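You operate a simulated robot arm through the tools that you are given. There is no shell and no other tool. Be economical: measure what you need, move in short steps, check, and stop when the job is done.

Carry out the task below with a simulated two-armed robot. There is one attempt and no reset: what you move stays moved.

TASK
Send the product past cluster glass 2 by the middle row, then shut that stretch off and drain it.
Fine: open the valves from glass 1 to 4, 4 to 5, 5 to 6 and 6 to the product outlet; shut the valves from glass 1 to 2 and 2 to the product outlet; open the upper cluster cock, then shut it. Never cut a flow off.

Only the result counts: the job must be done as asked and must still hold three seconds after the hand-in. Knocking over, shifting, dropping, spilling or breaking anything else fails it.

THE ROBOT
Two 7-joint arms with fingered hands on one trunk, on a base that drives. Base frame: it is fixed to the floor where the robot stands at the start and does not move with it; the origin is under the middle of the robot, x ahead of it, y to its left, z up. Readings come in m, rad, newtons and seconds.
The left shoulder is at the start at [0.03, 0.119, 1.319], the right one opposite. With the tool pointing down near the work surface each hand reaches from about 0.1 to 0.72 m from the robot's upright axis, wherever it stands, measured 20 degrees to its own side. Places, roughly: cleaner inlet to glass seven valve [0.4, 0.2, 0.7]; cluster glass [0.7, -0.1, 1.3]; glass eight to cleaner outlet valve [0.7, -0.4, 0.7]; glass five to glass eight valve [0.7, -0.2, 0.9]; glass five to glass six valve [0.7, -0.3, 1.1]; glass four to glass five valve [0.5, -0.1, 1.1]; glass four to glass seven valve [0.5, 0, 0.9]; glass one to glass four valve [0.5, 0, 1.2]; glass one to glass two valve [0.6, -0.1, 1.3]; glass seven to glass eight valve [0.6, -0.1, 0.7]; glass six to cleaner outlet valve [0.8, -0.5, 0.9]; glass three to glass four valve [0.4, 0.2, 1.1]; glass two to product outlet valve [0.7, -0.4, 1.3]; lower cluster cock [0.2, 0.4, 0.9]; product inlet to glass one valve [0.4, 0.2, 1.3]; product inlet to glass three valve [0.2, 0.4, 1.2]. Payload 3.8 kg a hand.
Tool frame (each hand has its own): the origin (TCP) lies between the finger pads and is the grasp point; the fingertips stand 0.025 m ahead of it; z points along the fingers, y is the line along which they close. Largest opening 0.088 m; the body of the gripper starts 0.029 m behind the TCP. The gripper is a hand of 4 fingers: y runs from the thumb to the fingers, the wrist lies at [-0.013, -0.106, -0.174] in the tool frame, and closing takes about 1.5 s.
Orientation is told as [roll, pitch, yaw] about the base's x, y, z axes, in that order, counted from this pose: with the fingers straight down and the wrist toward the robot, the tool's x, y and z point along [0, 1, 0], [1, 0, 0] and [0, 0, -1] of the base frame.

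THE INTERFACE
- The arms move only by the tool send_rows. It takes "left_moves", "right_moves" or both (then of equal length, played together; a hand with none holds still); each is a list of rows, each a list of 6 numbers: the shift along the base's x, y, z in m, then the turn, a rotation vector about the base's x, y, z in degrees. In form: [[dx, dy, dz, wx, wy, wz], ...]. A call has 1 to 12 rows; each row is the pose to reach, as a shift and turn from the pose commanded when the call began. "left_jaw" and "right_jaw" are, for a hand that has rows, the opening, from 0 (shut) to 1 (fully open), set as the call begins (left out, the last holds). Rows are played at 5 a second. More than 0.05 m and 0.15 rad between two rows, or a gripper value outside its range, and nothing of the call is played. A pose out of reach is approached as far as the arm can. The call stops where the force on the tool passes 90 N (or 10 N more than at its start, if that is more) or the arm is blocked; 0.2 s more then pass. Each finger travels about 0.153 m/s and halts on what it meets, pressing with about 26 N; the grip force reading is that of the motor and also rises with nothing between the fingers. The clock runs only during rows and for 0.2 s after the last one: add rows that repeat a pose to give the fingers time. The reply holds the time, the measured pose of the TCP, the force on the tool along the base axes, the opening and the grip force, in the units named above and with some noise, with the torque about the TCP (base axes, N m) and any sound that the robot's microphone picked up, and new pictures: "show" is both (left out), scene, wrist or none (wrist: the cameras of the hands that moved).
- Cameras (640 x 400 px; columns grow to the right, rows downward): "scene" is now at [0.0558, 0.0006, 1.8611]; the picture's right is [-0.04, -1.00, -0.00], its down [-0.72, 0.03, -0.69] and it looks along [0.69, -0.03, -0.72] (base axes); focal length 221 px, centre (320, 200). "left" rides on the left gripper at [-0.064, -0.083, -0.098] in its tool frame; the picture's right is [-0.62, -0.37, 0.69], its down [0.71, -0.63, 0.30] and it looks along [0.32, 0.68, 0.65] (tool axes); focal length 265 px, centre (320, 200). "right" rides on the right gripper at [0.064, -0.083, -0.098] in its tool frame; the picture's right is [-0.62, 0.37, -0.69], its down [-0.71, -0.63, 0.30] and it looks along [-0.32, 0.68, 0.65] (tool axes); focal length 265 px, centre (320, 200). There is no depth. A picture from a camera that has moved, and an enlarged one, comes with that camera's place and axes in the base frame and with its lens. The place of the scene camera against the robot may be out by one fixed shift of up to 0.018 m in any direction.
- slide_trunk(by): slides the trunk up (or, below 0, down) by that many m; the arms and the scene camera ride with it, the base frame stays. It gives what a move gives, with no picture.
- base_move(legs): drives the robot by 1 to 6 legs, each [ahead, left, turn to the left] in m, m and rad, along the robot's own axes; the way and the turn of a leg run together, so that a leg with both is an arc; at most 1.5 m and 3.142 rad a leg. The arms and the cameras ride along, it lands a little off, and it stops where it bumps. It gives what a move gives, and a new picture of the scene camera.
- set_fingers(index, middle, ring, thumb_bend, thumb_turn, hand): sets how far each is bent, from 0 (flat) to 1 (curled in); at 0.3 the hand is open as for a grip, at 0.7 the pads meet at the TCP. One left out holds its place. A second passes; each finger stops where it meets its share of the squeeze, and holds until it gets a number again. A gripper value or a shape takes the hand back. It gives what a move gives, with no picture; readings hold the bend of each and the force on the fingers (four entries, about 0 where the hand has none), thumb and palm. thumb_turn goes from beside the hand (0) to across from the fingers (1), as for a grip.
- set_grasp(shape, hand): the hand has 4 fingers and takes this shape, open, in about a second: jaw (thumb against the fingers, like two jaws); tri (thumb and two fingers); tip (a fingertip pinch); poke (one finger out to press); point (the index stretched); flat (the hand flat); cup (the hand cupped); fist (a fist). The gripper value then closes the fingers along that shape, each until it touches; the sizes above hold for jaw. It gives what a move gives, with no picture.
- turn_head(pan, tilt): turns the head with the scene camera to pan (to the left, within 2.094 rad either way) and tilt (down, from -0.506 to 1.204), counted from straight ahead of the robot. It gives what a move gives, and a new picture of the scene camera.
- enlarge(camera, box): a new picture of the part [left, top, right, bottom] of that camera's present view, enlarged. No time passes.
- sign_off(): hands the job in; it is judged then, once.

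Go step by step. Nothing tells you exact positions but the pictures and the camera data: compare them with the known pose of the tool, close in by small moves and look again before you grip or let go. The budget is 120 turns and 260 pictures, counting those below and the enlarged ones. Unless the task says otherwise, let go and move clear before handing in, and close with one line.

The tools are called after "Emit:" as name(argument=value, ...) on one line, values as JSON. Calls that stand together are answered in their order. send_rows: Moves the arms, as the interface text tells. Its arguments: {"type":"object","properties":{"left_moves":{"type":"array"},"left_jaw":{"type":"number"},"right_moves":{"type":"array"},"right_jaw":{"type":"number"},"show":{"type":"string","enum":["both","scene","wrist","none"]}},"required":[]} The other tools are called the same way: slide_trunk (by) slides the trunk up or down; set_grasp (shape, hand) gives the hand a shape; set_fingers (index, middle, ring, thumb_bend, thumb_turn, hand) moves the fingers one by one; base_move (legs) drives the base; turn_head (pan, tilt) turns the head that bears the scene camera; enlarge (camera, box) takes an enlarged picture of a part of a camera's view; sign_off () hands the job in.

At the start:

```text
time: 0.0
left_eef_pos: [0.4296, -0.0042, 1.5948]
left_tcp_rot: [0.0, 0.0, 0.0]
left_contact_force: [-0.5, 0.2, -0.7]
left_ft_torque: [0.0, 0.01, 0.02]
left_grip_width: 0.0875
left_gripper_force: 0.1
left_shape: jaw
left_bend: [0.3, 0.3, 0.3, 0.3, 0.98]
left_finger forces: [0.0, 0.1, 0.1, 0.1, 0.0, 0.0]
right_eef_pos: [0.3493, -0.3117, 1.573]
right_tcp_rot: [-0.001, 0.0, 0.0]
right_contact_force: [0.3, 0.4, -0.1]
right_ft_torque: [0.01, -0.01, 0.02]
right_grip_width: 0.0875
right_gripper_force: 0.0
right_shape: jaw
right_bend: [0.3, 0.3, 0.3, 0.3, 0.98]
right_finger forces: [0.0, 0.0, 0.0, 0.1, 0.1, 0.1]
trunk travel left (down, up): [-0.475, 0.115]
robot x, y, heading: [-0.0012, 0.0021, 0.0]
head pan, tilt: [-0.044, 0.805]
```

scene: 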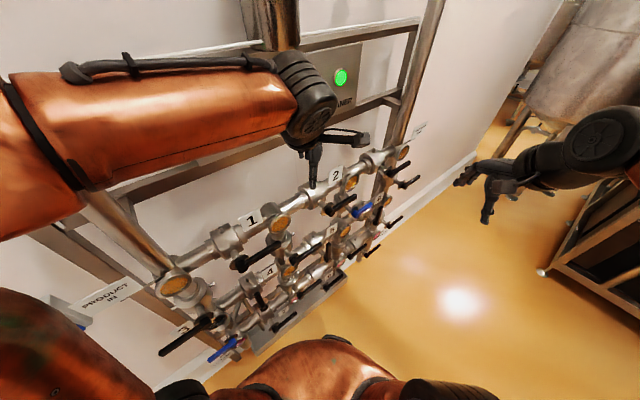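
right: 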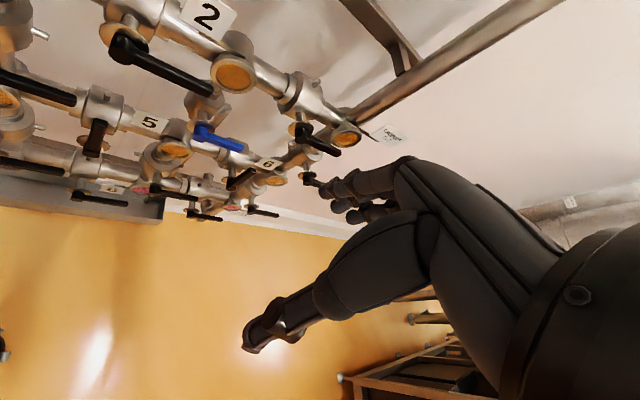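
left: 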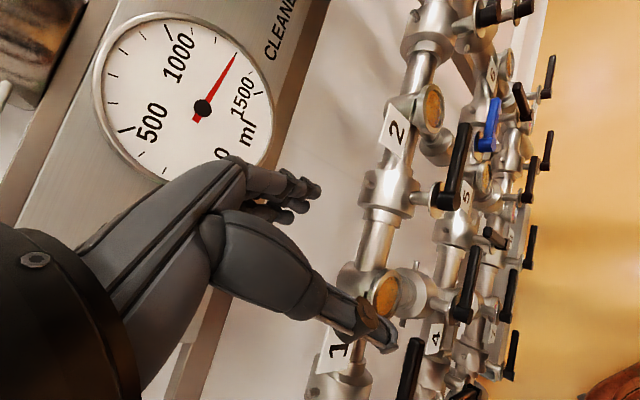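

The rack of valves stands obliquely ahead, with glasses 1–2 on the top row, 3–6 in the middle and 7–8 at the bottom. I first look closer from the cameras without moving.

Emit:
enlarge(camera="scene", box=[140, 130, 440, 360])

Emit:
enlarge(camera="right", box=[0, 0, 380, 230])

Emit:
enlarge(camera="left", box=[300, 0, 600, 400])

```text
1.74 times, centred on (290, 245) of scene
camera zoom: at [0.0558, 0.0006, 1.8611], right [-0.04, -1.0, 0.0], down [-0.72, 0.03, -0.69], along [0.69, -0.03, -0.72], focal length 385 px, centre (372, 122)
```

zoom: 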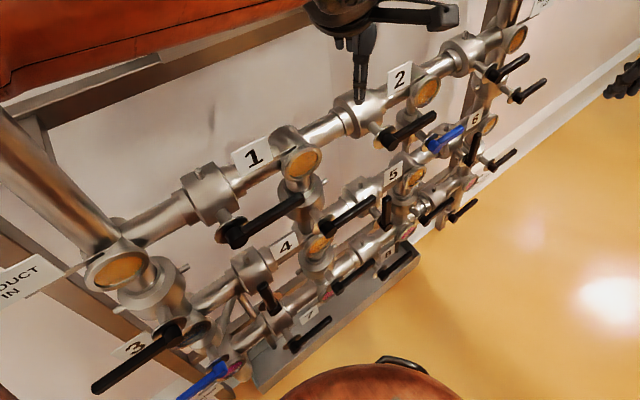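

```text
1.68 times, centred on (190, 115) of right
camera zoom: at [0.2646, -0.2463, 1.6719], right [0.37, -0.62, 0.69], down [-0.63, -0.71, -0.3], along [0.68, -0.32, -0.65], focal length 447 px, centre (539, 343)
```

zoom: 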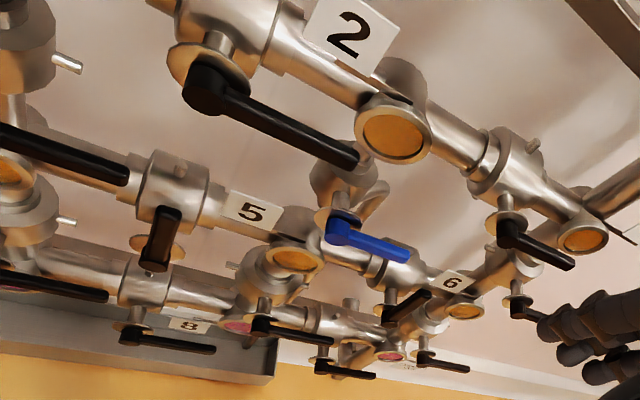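

```text
1.00 times, centred on (450, 200) of left (not enlarged: the box is as wide or as high as the picture)
camera zoom: at [0.3482, -0.067, 1.6927], right [-0.37, -0.62, -0.69], down [-0.63, 0.71, -0.3], along [0.68, 0.32, -0.65], focal length 265 px, centre (190, 200)
```

zoom: 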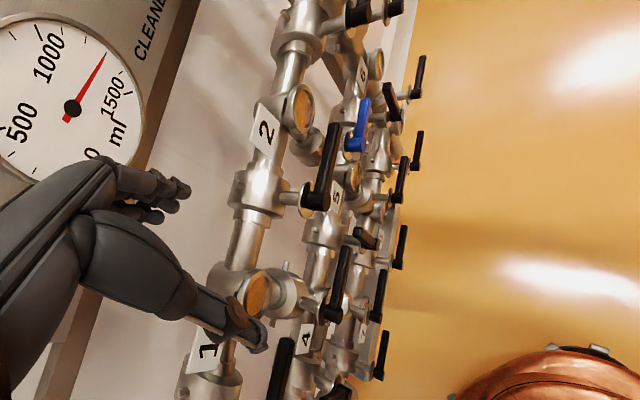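

The rack face runs obliquely, from about (0.2, 0.4) to (0.8, −0.5). I back away, then turn left to face it squarely and look.

Emit:
base_move(legs=[[-0.2, 0, 0], [0, 0, 0.59]])

Emit:
turn_head(pan=0.0, tilt=0.7)

```text
time: 3.2
left_eef_pos: [0.1532, 0.2334, 1.5944]
left_tcp_rot: [-0.001, 0.0, 0.584]
left_contact_force: [0.8, 1.4, 1.1]
left_ft_torque: [-0.01, 0.04, 0.0]
left_grip_width: 0.0875
left_gripper_force: 0.1
left_shape: jaw
left_bend: [0.3, 0.3, 0.3, 0.3, 0.98]
left_finger forces: [0.0, 0.0, 0.1, 0.1, 0.0, 0.1]
right_eef_pos: [0.2556, -0.0683, 1.5742]
right_tcp_rot: [0.0, -0.001, 0.583]
right_contact_force: [0.2, -0.8, 0.1]
right_ft_torque: [0.0, -0.03, -0.01]
right_grip_width: 0.0875
right_gripper_force: 0.1
right_shape: jaw
right_bend: [0.3, 0.3, 0.3, 0.3, 0.98]
right_finger forces: [0.0, 0.0, 0.1, 0.1, 0.0, 0.1]
trunk travel left (down, up): [-0.475, 0.115]
robot x, y, heading: [-0.2058, -0.0025, 0.579]
head pan, tilt: [-0.044, 0.805]
camera scene: at [-0.159, 0.0343, 1.8611], right [0.51, -0.86, 0.0], down [-0.62, -0.37, -0.69], along [0.59, 0.36, -0.72], focal length 221 px, centre (320, 200)
```

scene: 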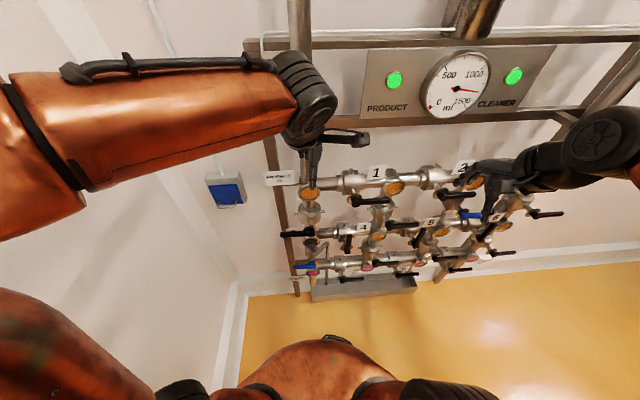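

```text
time: 3.9
left_eef_pos: [0.153, 0.2333, 1.5954]
left_tcp_rot: [0.001, 0.001, 0.583]
left_contact_force: [0.9, -0.4, -0.5]
left_ft_torque: [0.01, 0.04, 0.04]
left_grip_width: 0.0874
left_gripper_force: 0.1
left_shape: jaw
left_bend: [0.3, 0.3, 0.3, 0.3, 0.98]
left_finger forces: [0.0, 0.0, 0.1, 0.0, 0.0, 0.0]
right_eef_pos: [0.2558, -0.0692, 1.5741]
right_tcp_rot: [-0.001, -0.001, 0.583]
right_contact_force: [0.4, 1.6, -0.3]
right_ft_torque: [0.01, 0.02, -0.01]
right_grip_width: 0.0876
right_gripper_force: 0.0
right_shape: jaw
right_bend: [0.3, 0.3, 0.3, 0.3, 0.98]
right_finger forces: [0.1, 0.0, 0.0, 0.0, 0.0, 0.1]
trunk travel left (down, up): [-0.475, 0.115]
robot x, y, heading: [-0.2066, -0.0005, 0.585]
head pan, tilt: [0.0, 0.7]
camera scene: at [-0.1573, 0.04, 1.8697], right [0.55, -0.84, 0.0], down [-0.54, -0.35, -0.76], along [0.64, 0.42, -0.64], focal length 221 px, centre (320, 200)
```

scene: 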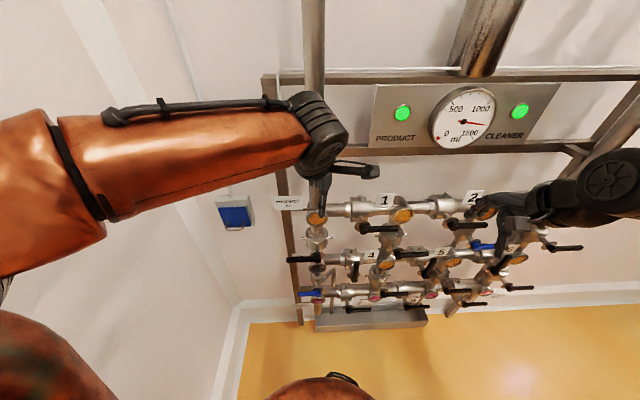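

Both lights are green and the gauge reads about 1200 ml. I drive to the right along the rack and pull the arms back so I can see.

Emit:
base_move(legs=[[0, -0.45, 0]])

Emit:
send_rows(left_moves=[[-0.04, 0.025, 0, 0, 0, 0], [-0.06, 0.06, 0, 0, 0, 0], [-0.08, 0.1, 0, 0, 0, 0], [-0.1, 0.14, 0, 0, 0, 0], [-0.12, 0.18, 0, 0, 0, 0]], right_moves=[[-0.03, -0.03, 0, 0, 0, 0], [-0.03, -0.07, 0, 0, 0, 0], [-0.03, -0.11, 0, 0, 0, 0], [-0.03, -0.15, 0, 0, 0, 0], [-0.03, -0.18, 0, 0, 0, 0]], show="scene")

```text
time: 6.6
left_eef_pos: [0.3999, -0.1418, 1.5948]
left_tcp_rot: [0.001, 0.0, 0.578]
left_contact_force: [0.3, 0.8, -0.1]
left_ft_torque: [0.01, 0.01, 0.01]
left_grip_width: 0.0878
left_gripper_force: 0.0
left_shape: jaw
left_bend: [0.3, 0.3, 0.3, 0.3, 0.98]
left_finger forces: [0.0, 0.0, 0.0, 0.1, 0.0, 0.0]
right_eef_pos: [0.5013, -0.4434, 1.5721]
right_tcp_rot: [0.0, -0.001, 0.579]
right_contact_force: [0.3, 1.2, -1.1]
right_ft_torque: [0.01, 0.01, -0.03]
right_grip_width: 0.0877
right_gripper_force: 0.0
right_shape: jaw
right_bend: [0.3, 0.3, 0.3, 0.3, 0.98]
right_finger forces: [0.0, 0.1, 0.0, 0.0, 0.0, 0.1]
trunk travel left (down, up): [-0.475, 0.115]
robot x, y, heading: [0.0398, -0.3732, 0.577]
head pan, tilt: [0.0, 0.7]
camera scene: at [0.0882, -0.3344, 1.8697], right [0.55, -0.84, 0.0], down [-0.54, -0.35, -0.76], along [0.64, 0.42, -0.64], focal length 221 px, centre (320, 200)
```

scene: 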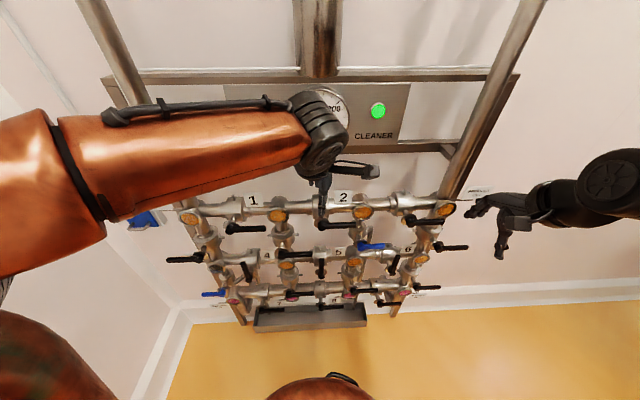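

```text
time: 7.8
left_eef_pos: [0.2791, 0.0396, 1.597]
left_tcp_rot: [0.001, -0.001, 0.58]
left_contact_force: [0.8, 0.2, -0.4]
left_ft_torque: [0.01, -0.01, -0.02]
left_grip_width: 0.0873
left_gripper_force: 0.0
left_shape: jaw
left_bend: [0.3, 0.3, 0.3, 0.3, 0.98]
left_finger forces: [0.0, 0.0, 0.1, 0.1, 0.0, 0.0]
right_eef_pos: [0.471, -0.626, 1.5721]
right_tcp_rot: [0.0, 0.0, 0.582]
right_contact_force: [-0.6, 0.4, -1.4]
right_ft_torque: [-0.01, -0.02, 0.0]
right_grip_width: 0.0876
right_gripper_force: 0.0
right_shape: jaw
right_bend: [0.3, 0.3, 0.3, 0.3, 0.98]
right_finger forces: [0.0, 0.1, 0.1, 0.0, 0.1, 0.0]
trunk travel left (down, up): [-0.475, 0.115]
robot x, y, heading: [0.0363, -0.374, 0.576]
head pan, tilt: [0.0, 0.7]
camera scene: at [0.0879, -0.335, 1.8697], right [0.55, -0.84, 0.0], down [-0.54, -0.35, -0.77], along [0.64, 0.42, -0.64], focal length 221 px, centre (320, 200)
```

scene: 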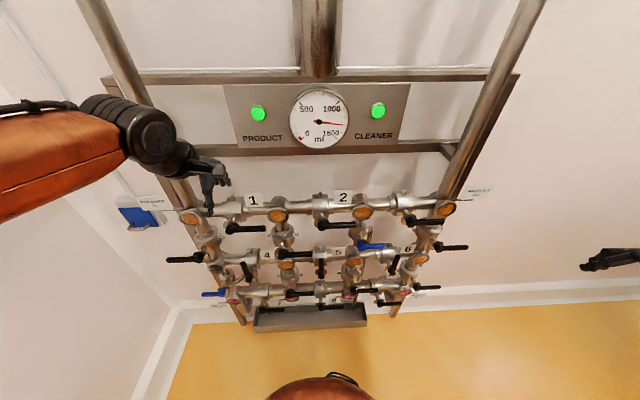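

The rack is now centred ahead; I enlarge it to read the handle states.

Emit:
enlarge(camera="scene", box=[160, 180, 320, 280])

Emit:
enlarge(camera="scene", box=[300, 180, 480, 292])

Emit:
enlarge(camera="scene", box=[190, 250, 430, 350])

Emit:
enlarge(camera="scene", box=[220, 75, 420, 165])

```text
4.00 times, centred on (240, 230) of scene
camera zoom: at [0.0879, -0.335, 1.8697], right [0.55, -0.84, 0.0], down [-0.54, -0.35, -0.77], along [0.64, 0.42, -0.64], focal length 886 px, centre (640, 80)
```

zoom: 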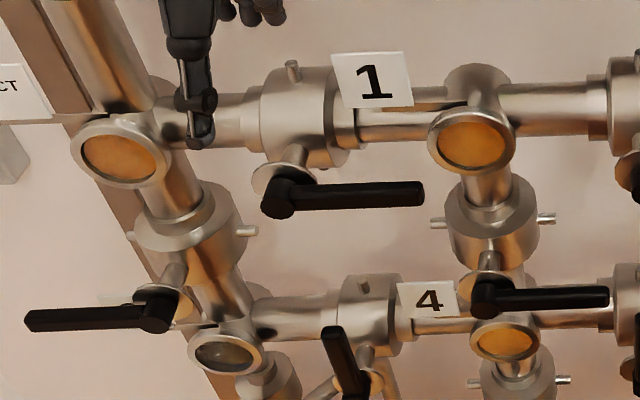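

```text
3.56 times, centred on (390, 236) of scene
camera zoom: at [0.0879, -0.335, 1.8697], right [0.55, -0.84, 0.0], down [-0.54, -0.35, -0.77], along [0.64, 0.42, -0.64], focal length 787 px, centre (71, 72)
```

zoom: 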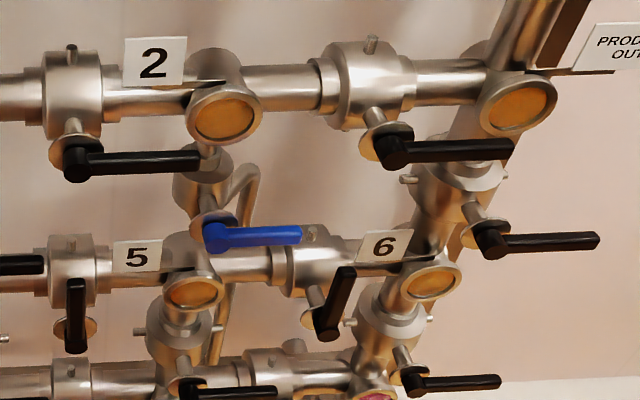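

```text
2.67 times, centred on (310, 300) of scene
camera zoom: at [0.0879, -0.335, 1.8697], right [0.55, -0.84, 0.0], down [-0.54, -0.35, -0.77], along [0.64, 0.42, -0.64], focal length 590 px, centre (347, -67)
```

zoom: 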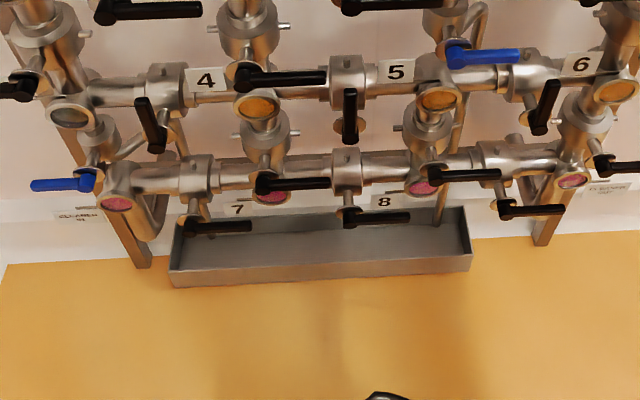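

```text
3.20 times, centred on (320, 120) of scene
camera zoom: at [0.0879, -0.335, 1.8697], right [0.55, -0.84, 0.0], down [-0.54, -0.35, -0.77], along [0.64, 0.42, -0.64], focal length 709 px, centre (320, 456)
```

zoom: 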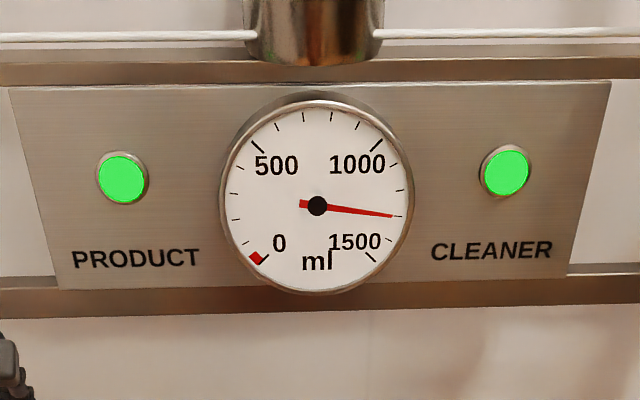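

Levers: pointing along the pipe is open. 1→4, 6→outlet and the blue cock point sideways on vertical pipes (shut); 4→5 and 5→6 point up on a horizontal pipe (shut). I lower the trunk for parallax and shape the right hand to a closed fingertip pinch to use as a peg.

Emit:
slide_trunk(by=-0.25)

Emit:
set_grasp(hand="right", shape="tip")

Emit:
turn_head(pan=0.0, tilt=0.55)

Emit:
enlarge(camera="scene", box=[150, 130, 310, 230])

Emit:
enlarge(camera="scene", box=[310, 130, 470, 230])

```text
time: 10.4
left_eef_pos: [0.2807, 0.0391, 1.3463]
left_tcp_rot: [0.0, 0.0, 0.582]
left_contact_force: [0.0, -0.2, 0.5]
left_ft_torque: [0.0, 0.01, -0.03]
left_grip_width: 0.0876
left_gripper_force: 0.0
left_shape: jaw
left_bend: [0.3, 0.3, 0.3, 0.3, 0.98]
left_finger forces: [0.0, 0.0, 0.0, 0.0, 0.0, 0.0]
right_eef_pos: [0.4712, -0.6248, 1.3226]
right_tcp_rot: [-0.001, 0.0, 0.58]
right_contact_force: [0.8, 0.4, 0.4]
right_ft_torque: [0.01, 0.03, 0.03]
right_grip_width: 0.0876
right_gripper_force: 0.1
right_shape: jaw
right_bend: [0.3, 0.3, 0.3, 0.3, 0.98]
right_finger forces: [0.0, 0.1, 0.0, 0.0, 0.0, 0.0]
trunk travel left (down, up): [-0.225, 0.365]
robot x, y, heading: [0.039, -0.3752, 0.579]
head pan, tilt: [0.0, 0.7]
```

```text
time: 11.3
left_eef_pos: [0.2798, 0.038, 1.3467]
left_tcp_rot: [-0.002, 0.0, 0.58]
left_contact_force: [-0.3, 0.0, 0.1]
left_ft_torque: [0.01, 0.0, 0.02]
left_grip_width: 0.0876
left_gripper_force: 0.1
left_shape: jaw
left_bend: [0.3, 0.3, 0.3, 0.3, 0.98]
left_finger forces: [0.0, 0.1, 0.0, 0.1, 0.0, 0.1]
right_eef_pos: [0.4713, -0.6263, 1.3225]
right_tcp_rot: [0.001, 0.0, 0.581]
right_contact_force: [-0.2, -0.3, 0.7]
right_ft_torque: [0.01, -0.01, 0.0]
right_grip_width: 0.0878
right_gripper_force: 0.0
right_shape: tip
right_bend: [0.3, 0.98, 0.99, 0.3, 0.98]
right_finger forces: [0.1, 0.0, 0.0, 0.0, 0.0, 0.1]
trunk travel left (down, up): [-0.225, 0.365]
robot x, y, heading: [0.0359, -0.376, 0.577]
head pan, tilt: [0.0, 0.7]
```

```text
time: 12.0
left_eef_pos: [0.2806, 0.0398, 1.3475]
left_tcp_rot: [0.0, -0.001, 0.579]
left_contact_force: [-0.6, 0.0, 0.5]
left_ft_torque: [0.02, -0.01, -0.02]
left_grip_width: 0.0875
left_gripper_force: 0.1
left_shape: jaw
left_bend: [0.3, 0.3, 0.3, 0.3, 0.98]
left_finger forces: [0.1, 0.0, 0.0, 0.1, 0.0, 0.1]
right_eef_pos: [0.4727, -0.626, 1.3229]
right_tcp_rot: [-0.001, 0.0, 0.578]
right_contact_force: [0.2, 0.7, -0.3]
right_ft_torque: [0.0, -0.01, 0.02]
right_grip_width: 0.0878
right_gripper_force: 0.0
right_shape: tip
right_bend: [0.3, 0.98, 0.99, 0.3, 0.98]
right_finger forces: [0.1, 0.1, 0.0, 0.0, 0.1, 0.1]
trunk travel left (down, up): [-0.225, 0.365]
robot x, y, heading: [0.0384, -0.3741, 0.578]
head pan, tilt: [0.0, 0.55]
camera scene: at [0.0928, -0.3329, 1.6328], right [0.55, -0.84, 0.0], down [-0.44, -0.29, -0.85], along [0.71, 0.47, -0.52], focal length 221 px, centre (320, 200)
```

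scene: 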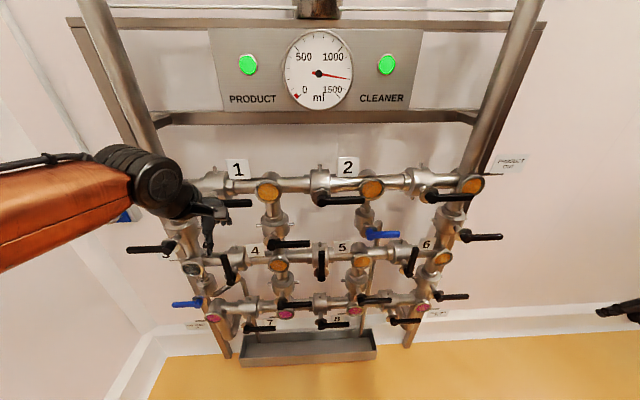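

```text
4.00 times, centred on (230, 180) of scene
camera zoom: at [0.0928, -0.3329, 1.6328], right [0.55, -0.84, 0.0], down [-0.44, -0.29, -0.85], along [0.71, 0.47, -0.52], focal length 886 px, centre (680, 280)
```

zoom: 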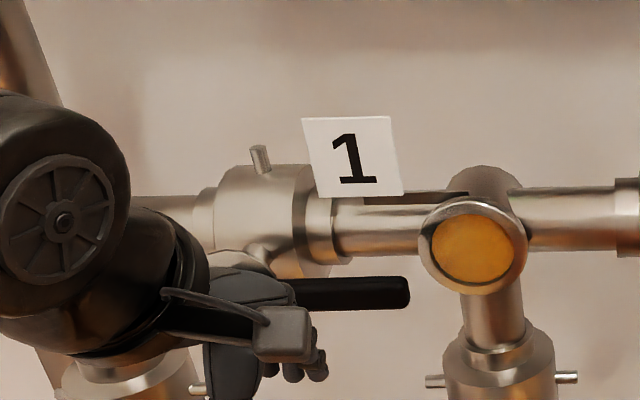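

```text
4.00 times, centred on (390, 180) of scene
camera zoom: at [0.0928, -0.3329, 1.6328], right [0.55, -0.84, 0.0], down [-0.44, -0.29, -0.85], along [0.71, 0.47, -0.52], focal length 886 px, centre (40, 280)
```

zoom: 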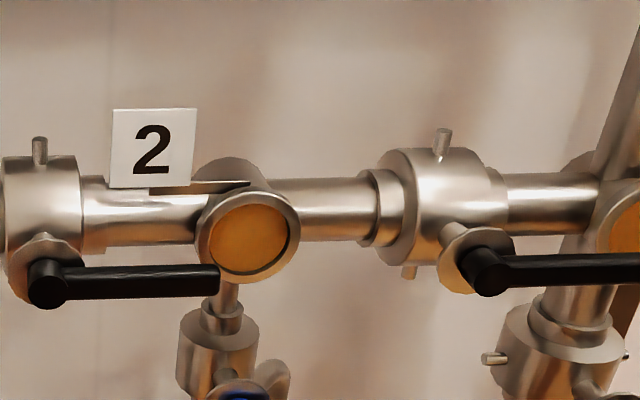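

Triangulating the two views puts the lever plane about 0.61 m ahead of the robot, top-row hubs at z≈1.295. I turn the right hand so its fingers point at the wall.

Emit:
send_rows(right_moves=[[0.01, 0.006, 0, 4.45, -6.85, 0], [0.02, 0.012, 0, 8.9, -13.7, 0], [0.03, 0.018, 0, 13.35, -20.55, 0], [0.04, 0.024, 0, 17.8, -27.4, 0], [0.05, 0.03, 0, 22.25, -34.25, 0], [0.06, 0.036, 0, 26.7, -41.1, 0], [0.07, 0.042, 0, 31.15, -47.95, 0], [0.08, 0.048, 0, 35.6, -54.8, 0], [0.09, 0.054, 0, 40.05, -61.65, 0], [0.1, 0.06, 0, 44.5, -68.5, 0], [0.1, 0.065, 0, 49, -75.4, 0], [0.1, 0.065, 0, 49, -75.4, 0]], right_jaw=0)

Emit:
enlarge(camera="scene", box=[230, 200, 390, 300])

Emit:
enlarge(camera="scene", box=[360, 170, 520, 270])

```text
time: 14.6
left_eef_pos: [0.2805, 0.0377, 1.3467]
left_tcp_rot: [0.002, -0.002, 0.579]
left_contact_force: [0.2, -0.1, -1.5]
left_ft_torque: [0.01, -0.01, 0.0]
left_grip_width: 0.0875
left_gripper_force: 0.2
left_shape: jaw
left_bend: [0.3, 0.3, 0.3, 0.3, 0.98]
left_finger forces: [0.1, 0.1, 0.0, 0.0, 0.1, 0.0]
right_eef_pos: [0.5717, -0.5626, 1.3225]
right_tcp_rot: [-1.947, -1.567, 2.524]
right_contact_force: [0.0, -0.2, 1.0]
right_ft_torque: [-0.02, 0.0, 0.0]
right_grip_width: 0.0
right_gripper_force: 25.6
right_shape: tip
right_bend: [0.7, 1.0, 1.0, 0.77, 1.0]
right_finger forces: [0.1, 0.0, 0.0, 0.0, 0.1, 0.1]
trunk travel left (down, up): [-0.225, 0.365]
robot x, y, heading: [0.0411, -0.3754, 0.575]
head pan, tilt: [0.0, 0.55]
camera scene: at [0.0924, -0.3329, 1.6329], right [0.55, -0.84, 0.0], down [-0.44, -0.29, -0.85], along [0.71, 0.47, -0.52], focal length 221 px, centre (320, 200)
camera right: at [0.4545, -0.5604, 1.2392], right [-0.24, -0.9, 0.37], down [0.65, -0.43, -0.63], along [0.72, 0.09, 0.69], focal length 265 px, centre (320, 200)
```

scene: 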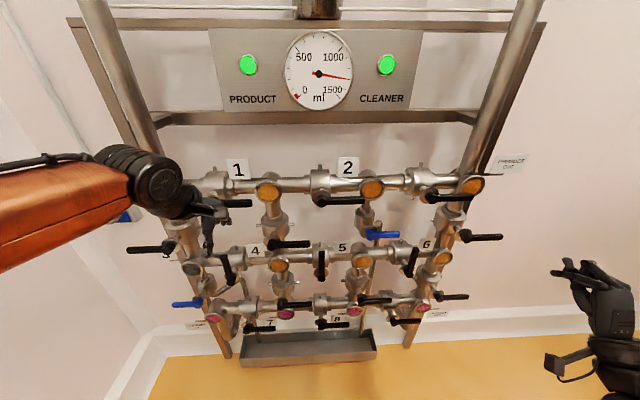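
right: 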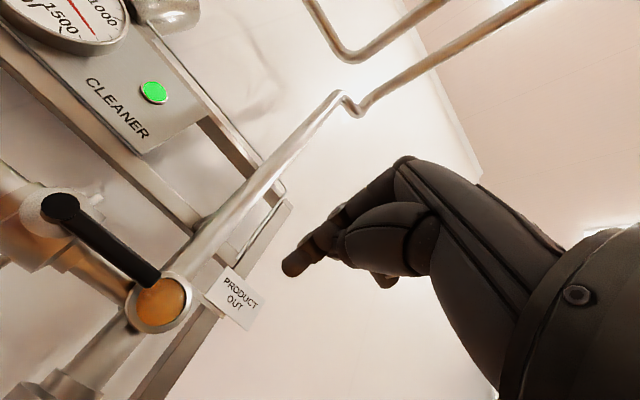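

```text
4.00 times, centred on (310, 250) of scene
camera zoom: at [0.0924, -0.3329, 1.6329], right [0.55, -0.84, 0.0], down [-0.44, -0.29, -0.85], along [0.71, 0.47, -0.52], focal length 886 px, centre (360, 0)
```

zoom: 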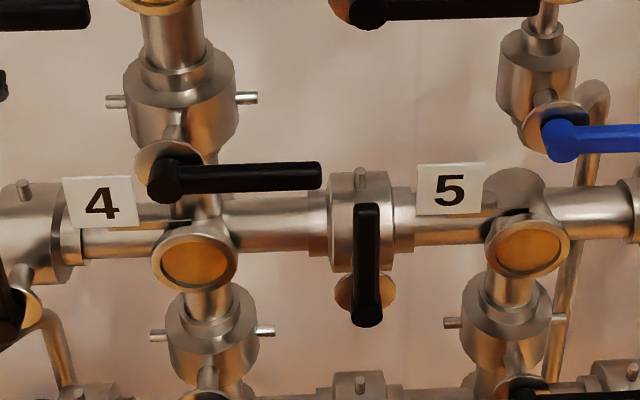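

```text
4.00 times, centred on (440, 220) of scene
camera zoom: at [0.0924, -0.3329, 1.6329], right [0.55, -0.84, 0.0], down [-0.44, -0.29, -0.85], along [0.71, 0.47, -0.52], focal length 886 px, centre (-160, 120)
```

zoom: 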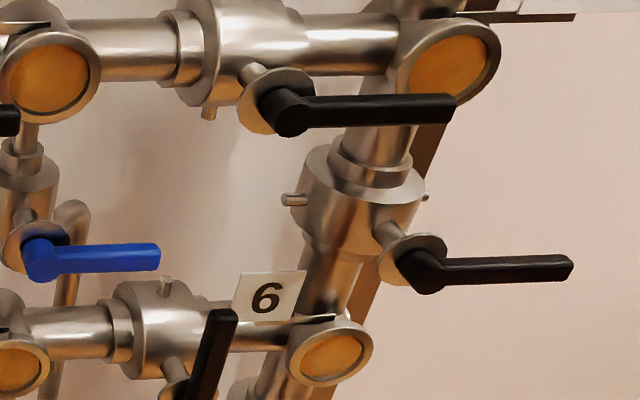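

Hand is oriented and the tip shows where expected. I drive 0.25 m to the right so the 6→outlet lever is easily in reach.

Emit:
base_move(legs=[[0, -0.25, 0]])

```text
time: 16.4
left_eef_pos: [0.4142, -0.1654, 1.3475]
left_tcp_rot: [0.0, 0.0, 0.586]
left_contact_force: [0.4, -0.2, -0.3]
left_ft_torque: [0.02, 0.01, -0.02]
left_grip_width: 0.0876
left_gripper_force: 0.1
left_shape: jaw
left_bend: [0.3, 0.3, 0.3, 0.3, 0.98]
left_finger forces: [0.0, 0.0, 0.0, 0.0, 0.0, 0.0]
right_eef_pos: [0.7098, -0.7648, 1.3229]
right_tcp_rot: [-1.232, -1.569, 1.815]
right_contact_force: [1.2, 0.4, 0.4]
right_ft_torque: [-0.01, -0.02, 0.0]
right_grip_width: 0.0002
right_gripper_force: 26.1
right_shape: tip
right_bend: [0.7, 1.0, 1.0, 0.77, 1.0]
right_finger forces: [0.1, 0.0, 0.0, 0.0, 0.1, 0.0]
trunk travel left (down, up): [-0.225, 0.365]
robot x, y, heading: [0.1706, -0.5795, 0.593]
head pan, tilt: [0.0, 0.55]
camera scene: at [0.2278, -0.5382, 1.6328], right [0.55, -0.83, 0.0], down [-0.44, -0.29, -0.85], along [0.71, 0.47, -0.52], focal length 221 px, centre (320, 200)
```

scene: 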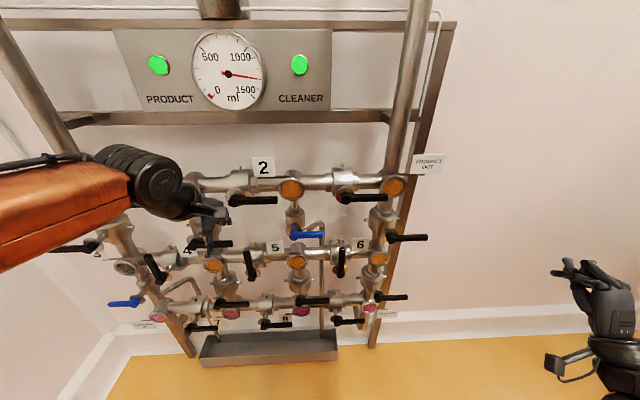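

I bring the peg hand to just in front of and above the 6→outlet lever and check the alignment.

Emit:
send_rows(right_moves=[[0.01, 0.035, -0.017, 0, 0, 0], [0.02, 0.07, -0.034, 0, 0, 0], [0.029, 0.105, -0.05, 0, 0, 0], [0.038, 0.14, -0.067, 0, 0, 0], [0.047, 0.175, -0.083, 0, 0, 0], [0.056, 0.207, -0.1, 0, 0, 0], [0.056, 0.207, -0.1, 0, 0, 0]])

Emit:
enlarge(camera="scene", box=[340, 170, 500, 270])

```text
time: 18.0
left_eef_pos: [0.4136, -0.1652, 1.3471]
left_tcp_rot: [0.001, -0.002, 0.584]
left_contact_force: [-0.5, -0.3, -0.2]
left_ft_torque: [-0.02, 0.0, 0.0]
left_grip_width: 0.0879
left_gripper_force: 0.1
left_shape: jaw
left_bend: [0.3, 0.3, 0.3, 0.3, 0.98]
left_finger forces: [0.0, 0.1, 0.1, 0.1, 0.0, 0.0]
right_eef_pos: [0.7629, -0.5582, 1.2228]
right_tcp_rot: [-1.498, -1.567, 2.08]
right_contact_force: [0.0, -0.6, -0.8]
right_ft_torque: [0.0, 0.01, -0.03]
right_grip_width: 0.0002
right_gripper_force: 25.8
right_shape: tip
right_bend: [0.7, 1.0, 1.0, 0.77, 1.0]
right_finger forces: [0.1, 0.1, 0.0, 0.0, 0.0, 0.0]
trunk travel left (down, up): [-0.225, 0.365]
robot x, y, heading: [0.1747, -0.5781, 0.585]
head pan, tilt: [0.0, 0.55]
camera scene: at [0.2265, -0.5376, 1.6329], right [0.55, -0.83, 0.0], down [-0.44, -0.29, -0.85], along [0.71, 0.47, -0.52], focal length 221 px, centre (320, 200)
camera right: at [0.6452, -0.5572, 1.14], right [-0.24, -0.9, 0.37], down [0.65, -0.43, -0.63], along [0.72, 0.09, 0.68], focal length 265 px, centre (320, 200)
```

scene: 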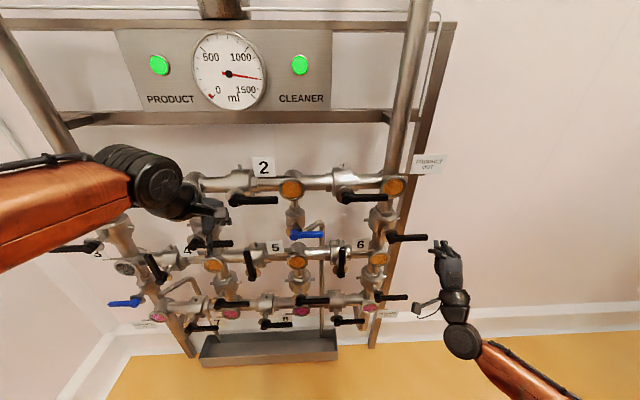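
right: 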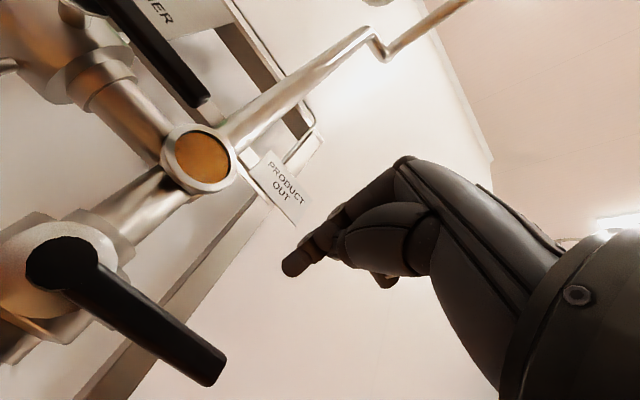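

```text
4.00 times, centred on (420, 220) of scene
camera zoom: at [0.2265, -0.5376, 1.6329], right [0.55, -0.83, 0.0], down [-0.44, -0.29, -0.85], along [0.71, 0.47, -0.52], focal length 886 px, centre (-80, 120)
```

zoom: 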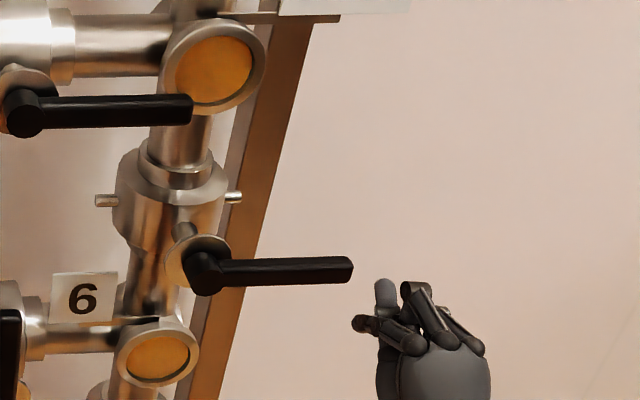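

Both cameras agree: lever hub at s≈0.80, z≈1.163, tip at s≈0.907. I insert the peg above the lever end and press down gently to test the direction.

Emit:
send_rows(right_moves=[[0.03, 0.02, 0, 0, 0, 0], [0.06, 0.039, 0, 0, 0, 0], [0.08, 0.052, 0, 0, 0, 0], [0.08, 0.052, -0.01, 0, 0, 0], [0.08, 0.052, -0.02, 0, 0, 0], [0.08, 0.052, -0.03, 0, 0, 0], [0.08, 0.052, -0.04, 0, 0, 0]])

Emit:
enlarge(camera="scene", box=[340, 170, 500, 270])

```text
time: 19.6
left_eef_pos: [0.4095, -0.1654, 1.349]
left_tcp_rot: [-0.003, -0.005, 0.586]
left_contact_force: [-1.0, -0.7, 0.1]
left_ft_torque: [0.02, -0.02, 0.01]
left_grip_width: 0.0874
left_gripper_force: 0.1
left_shape: jaw
left_bend: [0.3, 0.3, 0.3, 0.3, 0.98]
left_finger forces: [0.0, 0.1, 0.0, 0.0, 0.0, 0.0]
right_eef_pos: [0.8412, -0.5056, 1.1891]
right_tcp_rot: [-2.847, -1.557, -2.857]
right_contact_force: [-4.0, -3.4, 25.6]
right_ft_torque: [0.2, -0.18, 0.0]
right_grip_width: 0.0002
right_gripper_force: 25.9
right_shape: tip
right_bend: [0.7, 1.0, 1.0, 0.77, 1.0]
right_finger forces: [28.7, 0.0, 0.0, 0.0, 0.0, 0.1]
trunk travel left (down, up): [-0.225, 0.365]
robot x, y, heading: [0.1737, -0.5783, 0.586]
head pan, tilt: [0.0, 0.55]
camera scene: at [0.2226, -0.5381, 1.6334], right [0.55, -0.83, 0.0], down [-0.43, -0.29, -0.85], along [0.71, 0.47, -0.52], focal length 221 px, centre (320, 200)
camera right: at [0.7243, -0.5035, 1.1054], right [-0.24, -0.9, 0.36], down [0.65, -0.43, -0.62], along [0.72, 0.09, 0.69], focal length 265 px, centre (320, 200)
```

scene: 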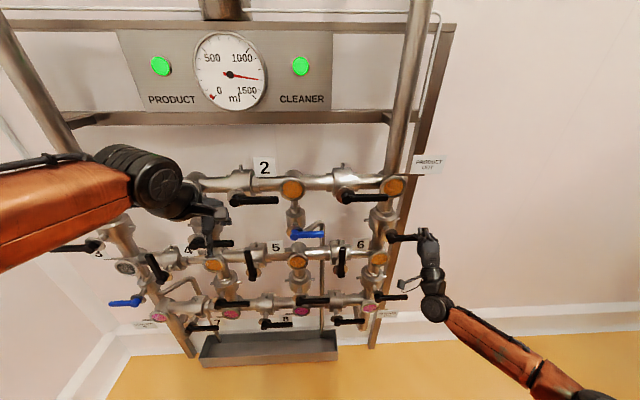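
right: 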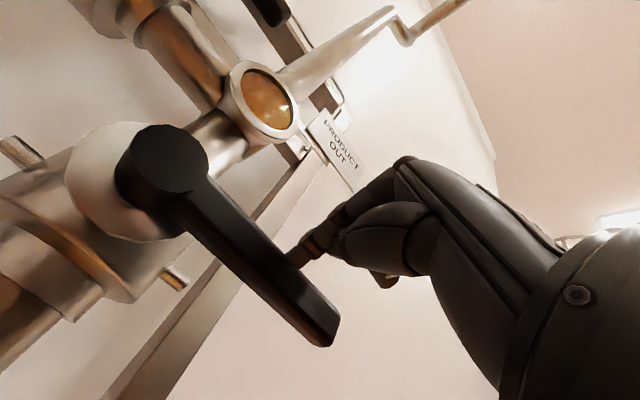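

```text
4.00 times, centred on (420, 220) of scene
camera zoom: at [0.2226, -0.5381, 1.6334], right [0.55, -0.83, 0.0], down [-0.43, -0.29, -0.85], along [0.71, 0.47, -0.52], focal length 886 px, centre (-80, 120)
```

zoom: 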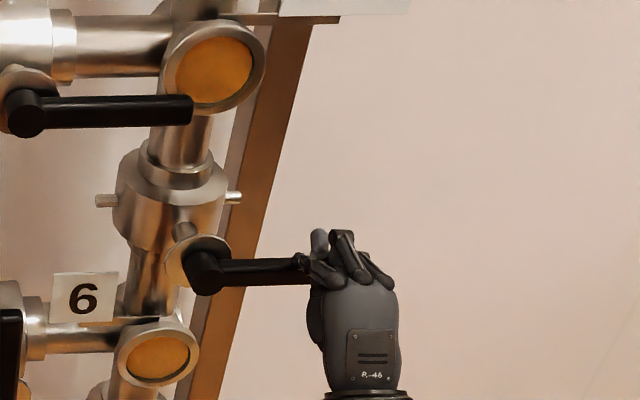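

The peg is touching the lever at 26 N without motion. I press a bit harder downward to see if it gives.

Emit:
send_rows(right_moves=[[0, 0, -0.005, 0, 0, 0], [0, 0, -0.01, 0, 0, 0], [0, 0, -0.01, 0, 0, 0]], show="wrist")

```text
time: 20.4
left_eef_pos: [0.406, -0.1651, 1.3502]
left_tcp_rot: [-0.001, -0.004, 0.584]
left_contact_force: [0.3, 0.1, -0.5]
left_ft_torque: [0.0, -0.01, 0.01]
left_grip_width: 0.0877
left_gripper_force: 0.1
left_shape: jaw
left_bend: [0.3, 0.3, 0.3, 0.3, 0.98]
left_finger forces: [0.0, 0.1, 0.1, 0.1, 0.0, 0.0]
right_eef_pos: [0.8386, -0.5053, 1.1834]
right_tcp_rot: [-3.002, -1.551, -2.701]
right_contact_force: [-11.5, -3.7, 37.7]
right_ft_torque: [0.45, -0.38, 0.07]
right_grip_width: 0.0001
right_gripper_force: 25.5
right_shape: tip
right_bend: [0.7, 1.0, 1.0, 0.76, 1.0]
right_finger forces: [41.1, 0.0, 0.0, 0.1, 0.0, 0.1]
trunk travel left (down, up): [-0.225, 0.365]
robot x, y, heading: [0.171, -0.5773, 0.585]
head pan, tilt: [0.0, 0.55]
camera right: at [0.7221, -0.5039, 1.0976], right [-0.25, -0.9, 0.36], down [0.66, -0.43, -0.62], along [0.71, 0.08, 0.7], focal length 265 px, centre (320, 200)
```

right: 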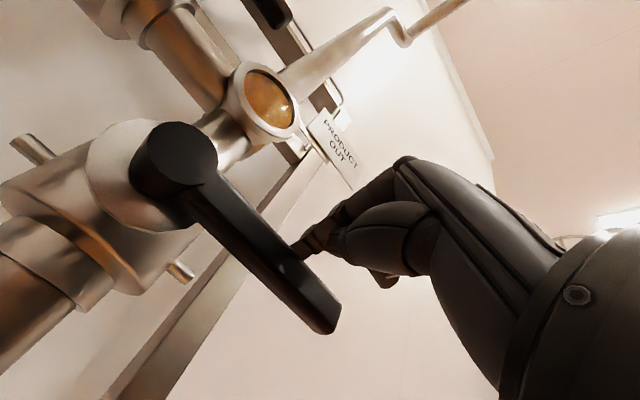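

Downward is blocked, so this lever should swing up. I withdraw, go under the lever and insert the peg from below.

Emit:
send_rows(right_moves=[[0, 0, 0.03, 0, 0, 0], [-0.035, -0.023, 0.04, 0, 0, 0], [-0.07, -0.046, 0.04, 0, 0, 0], [-0.07, -0.046, -0.005, 0, 0, 0], [-0.07, -0.046, -0.05, 0, 0, 0], [-0.067, -0.05, -0.07, 0, 0, 0], [-0.032, -0.028, -0.07, 0, 0, 0], [0.002, -0.005, -0.07, 0, 0, 0], [0.002, -0.005, -0.07, 0, 0, 0]])

Emit:
enlarge(camera="scene", box=[340, 170, 500, 270])

```text
time: 22.4
left_eef_pos: [0.4127, -0.1639, 1.3479]
left_tcp_rot: [0.0, 0.0, 0.587]
left_contact_force: [0.6, 0.1, 0.1]
left_ft_torque: [0.0, 0.01, 0.01]
left_grip_width: 0.0875
left_gripper_force: 0.0
left_shape: jaw
left_bend: [0.3, 0.3, 0.3, 0.3, 0.98]
left_finger forces: [0.0, 0.0, 0.0, 0.0, 0.1, 0.0]
right_eef_pos: [0.8443, -0.5089, 1.1053]
right_tcp_rot: [-1.305, -1.566, 1.886]
right_contact_force: [-0.8, -0.5, -0.8]
right_ft_torque: [-0.01, 0.01, -0.01]
right_grip_width: 0.0
right_gripper_force: 26.4
right_shape: tip
right_bend: [0.7, 1.0, 1.0, 0.76, 1.0]
right_finger forces: [0.1, 0.1, 0.0, 0.0, 0.0, 0.0]
trunk travel left (down, up): [-0.225, 0.365]
robot x, y, heading: [0.1742, -0.5795, 0.58]
head pan, tilt: [0.0, 0.55]
camera scene: at [0.2268, -0.5375, 1.6329], right [0.55, -0.83, 0.0], down [-0.44, -0.29, -0.85], along [0.71, 0.47, -0.52], focal length 221 px, centre (320, 200)
camera right: at [0.7262, -0.5078, 1.022], right [-0.24, -0.9, 0.37], down [0.65, -0.43, -0.63], along [0.72, 0.09, 0.68], focal length 265 px, centre (320, 200)
```

scene: 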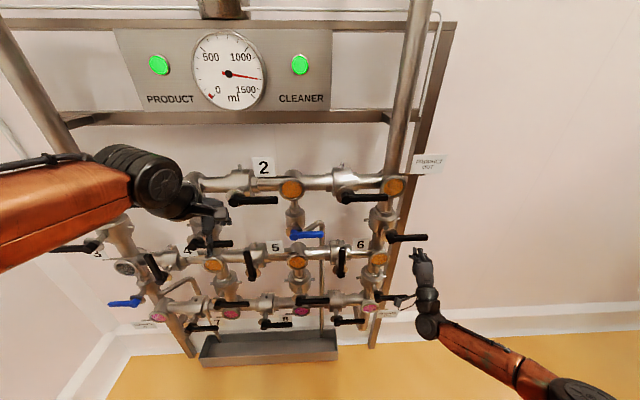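
right: 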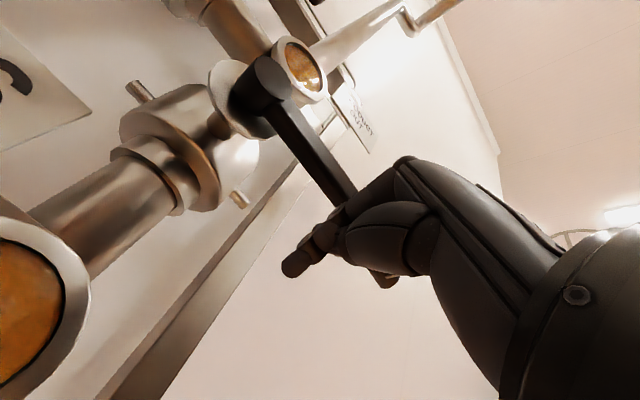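

```text
4.00 times, centred on (420, 220) of scene
camera zoom: at [0.2268, -0.5375, 1.6329], right [0.55, -0.83, 0.0], down [-0.44, -0.29, -0.85], along [0.71, 0.47, -0.52], focal length 886 px, centre (-80, 120)
```

zoom: 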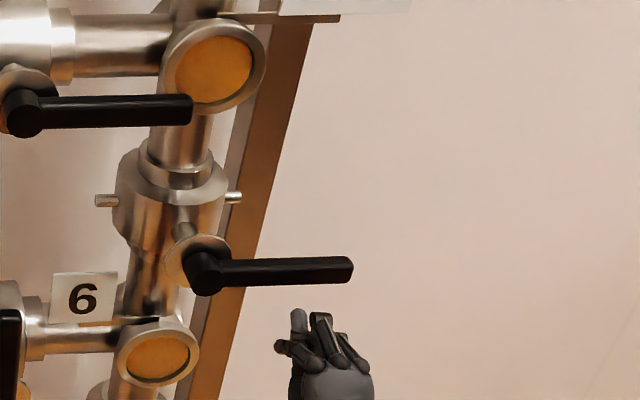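

The peg sits below the lever. I push up along the arc for the first 30° and check.

Emit:
send_rows(right_moves=[[0.001, -0.001, 0.015, 0, 0, 0], [0.002, -0.002, 0.028, 0, 0, 0], [0.003, -0.005, 0.04, 0, 0, 0], [0.004, -0.006, 0.052, 0, 0, 0], [0.004, -0.006, 0.065, 0, 0, 0], [0.003, -0.005, 0.077, 0, 0, 0]])

Emit:
enlarge(camera="scene", box=[340, 170, 500, 270])

```text
time: 23.8
left_eef_pos: [0.4137, -0.1636, 1.3466]
left_tcp_rot: [0.0, 0.0, 0.584]
left_contact_force: [-0.3, 0.6, 0.5]
left_ft_torque: [0.01, -0.01, -0.01]
left_grip_width: 0.0879
left_gripper_force: 0.2
left_shape: jaw
left_bend: [0.3, 0.3, 0.3, 0.3, 0.98]
left_finger forces: [0.0, 0.0, 0.1, 0.1, 0.1, 0.0]
right_eef_pos: [0.8476, -0.515, 1.1787]
right_tcp_rot: [-1.235, -1.566, 1.816]
right_contact_force: [-0.4, 0.3, -1.2]
right_ft_torque: [-0.06, -0.01, -0.01]
right_grip_width: 0.0
right_gripper_force: 26.0
right_shape: tip
right_bend: [0.7, 1.0, 1.0, 0.76, 1.0]
right_finger forces: [0.1, 0.0, 0.0, 0.1, 1.5, 0.0]
trunk travel left (down, up): [-0.225, 0.365]
robot x, y, heading: [0.1751, -0.5793, 0.585]
head pan, tilt: [0.0, 0.55]
camera scene: at [0.2273, -0.5367, 1.6328], right [0.55, -0.83, 0.0], down [-0.44, -0.29, -0.85], along [0.71, 0.47, -0.52], focal length 221 px, centre (320, 200)
camera right: at [0.7306, -0.5149, 1.0952], right [-0.24, -0.9, 0.37], down [0.65, -0.43, -0.63], along [0.72, 0.09, 0.68], focal length 265 px, centre (320, 200)
```

scene: 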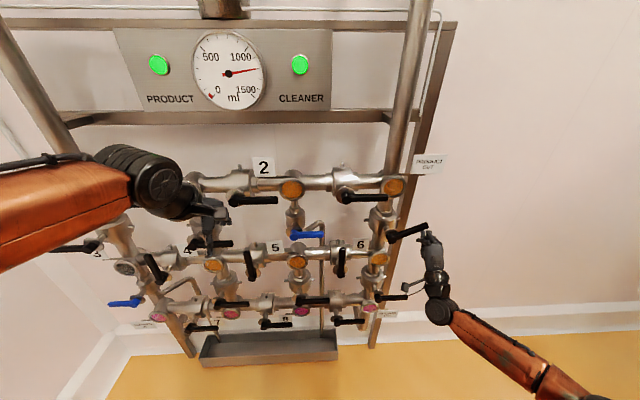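
right: 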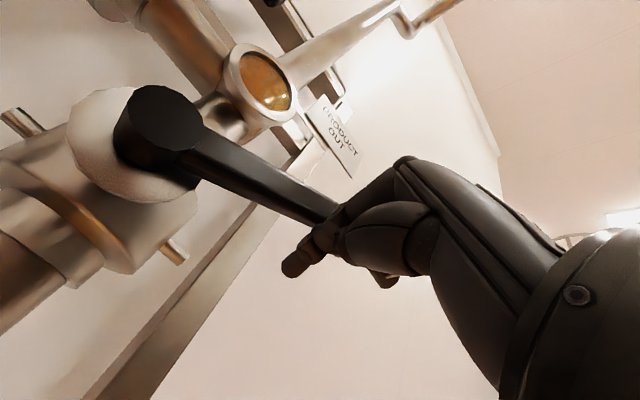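

```text
4.00 times, centred on (420, 220) of scene
camera zoom: at [0.2273, -0.5367, 1.6328], right [0.55, -0.83, 0.0], down [-0.44, -0.29, -0.85], along [0.71, 0.47, -0.52], focal length 886 px, centre (-80, 120)
```

zoom: 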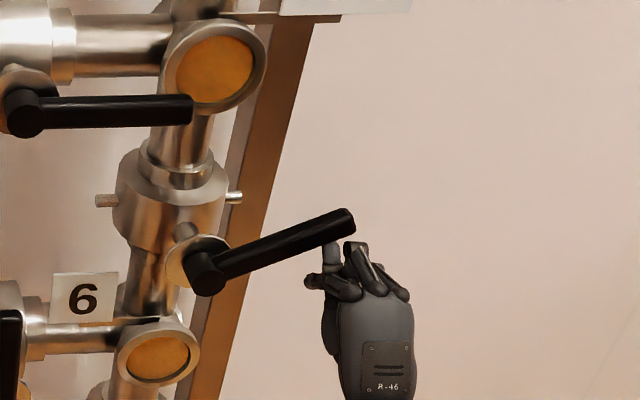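

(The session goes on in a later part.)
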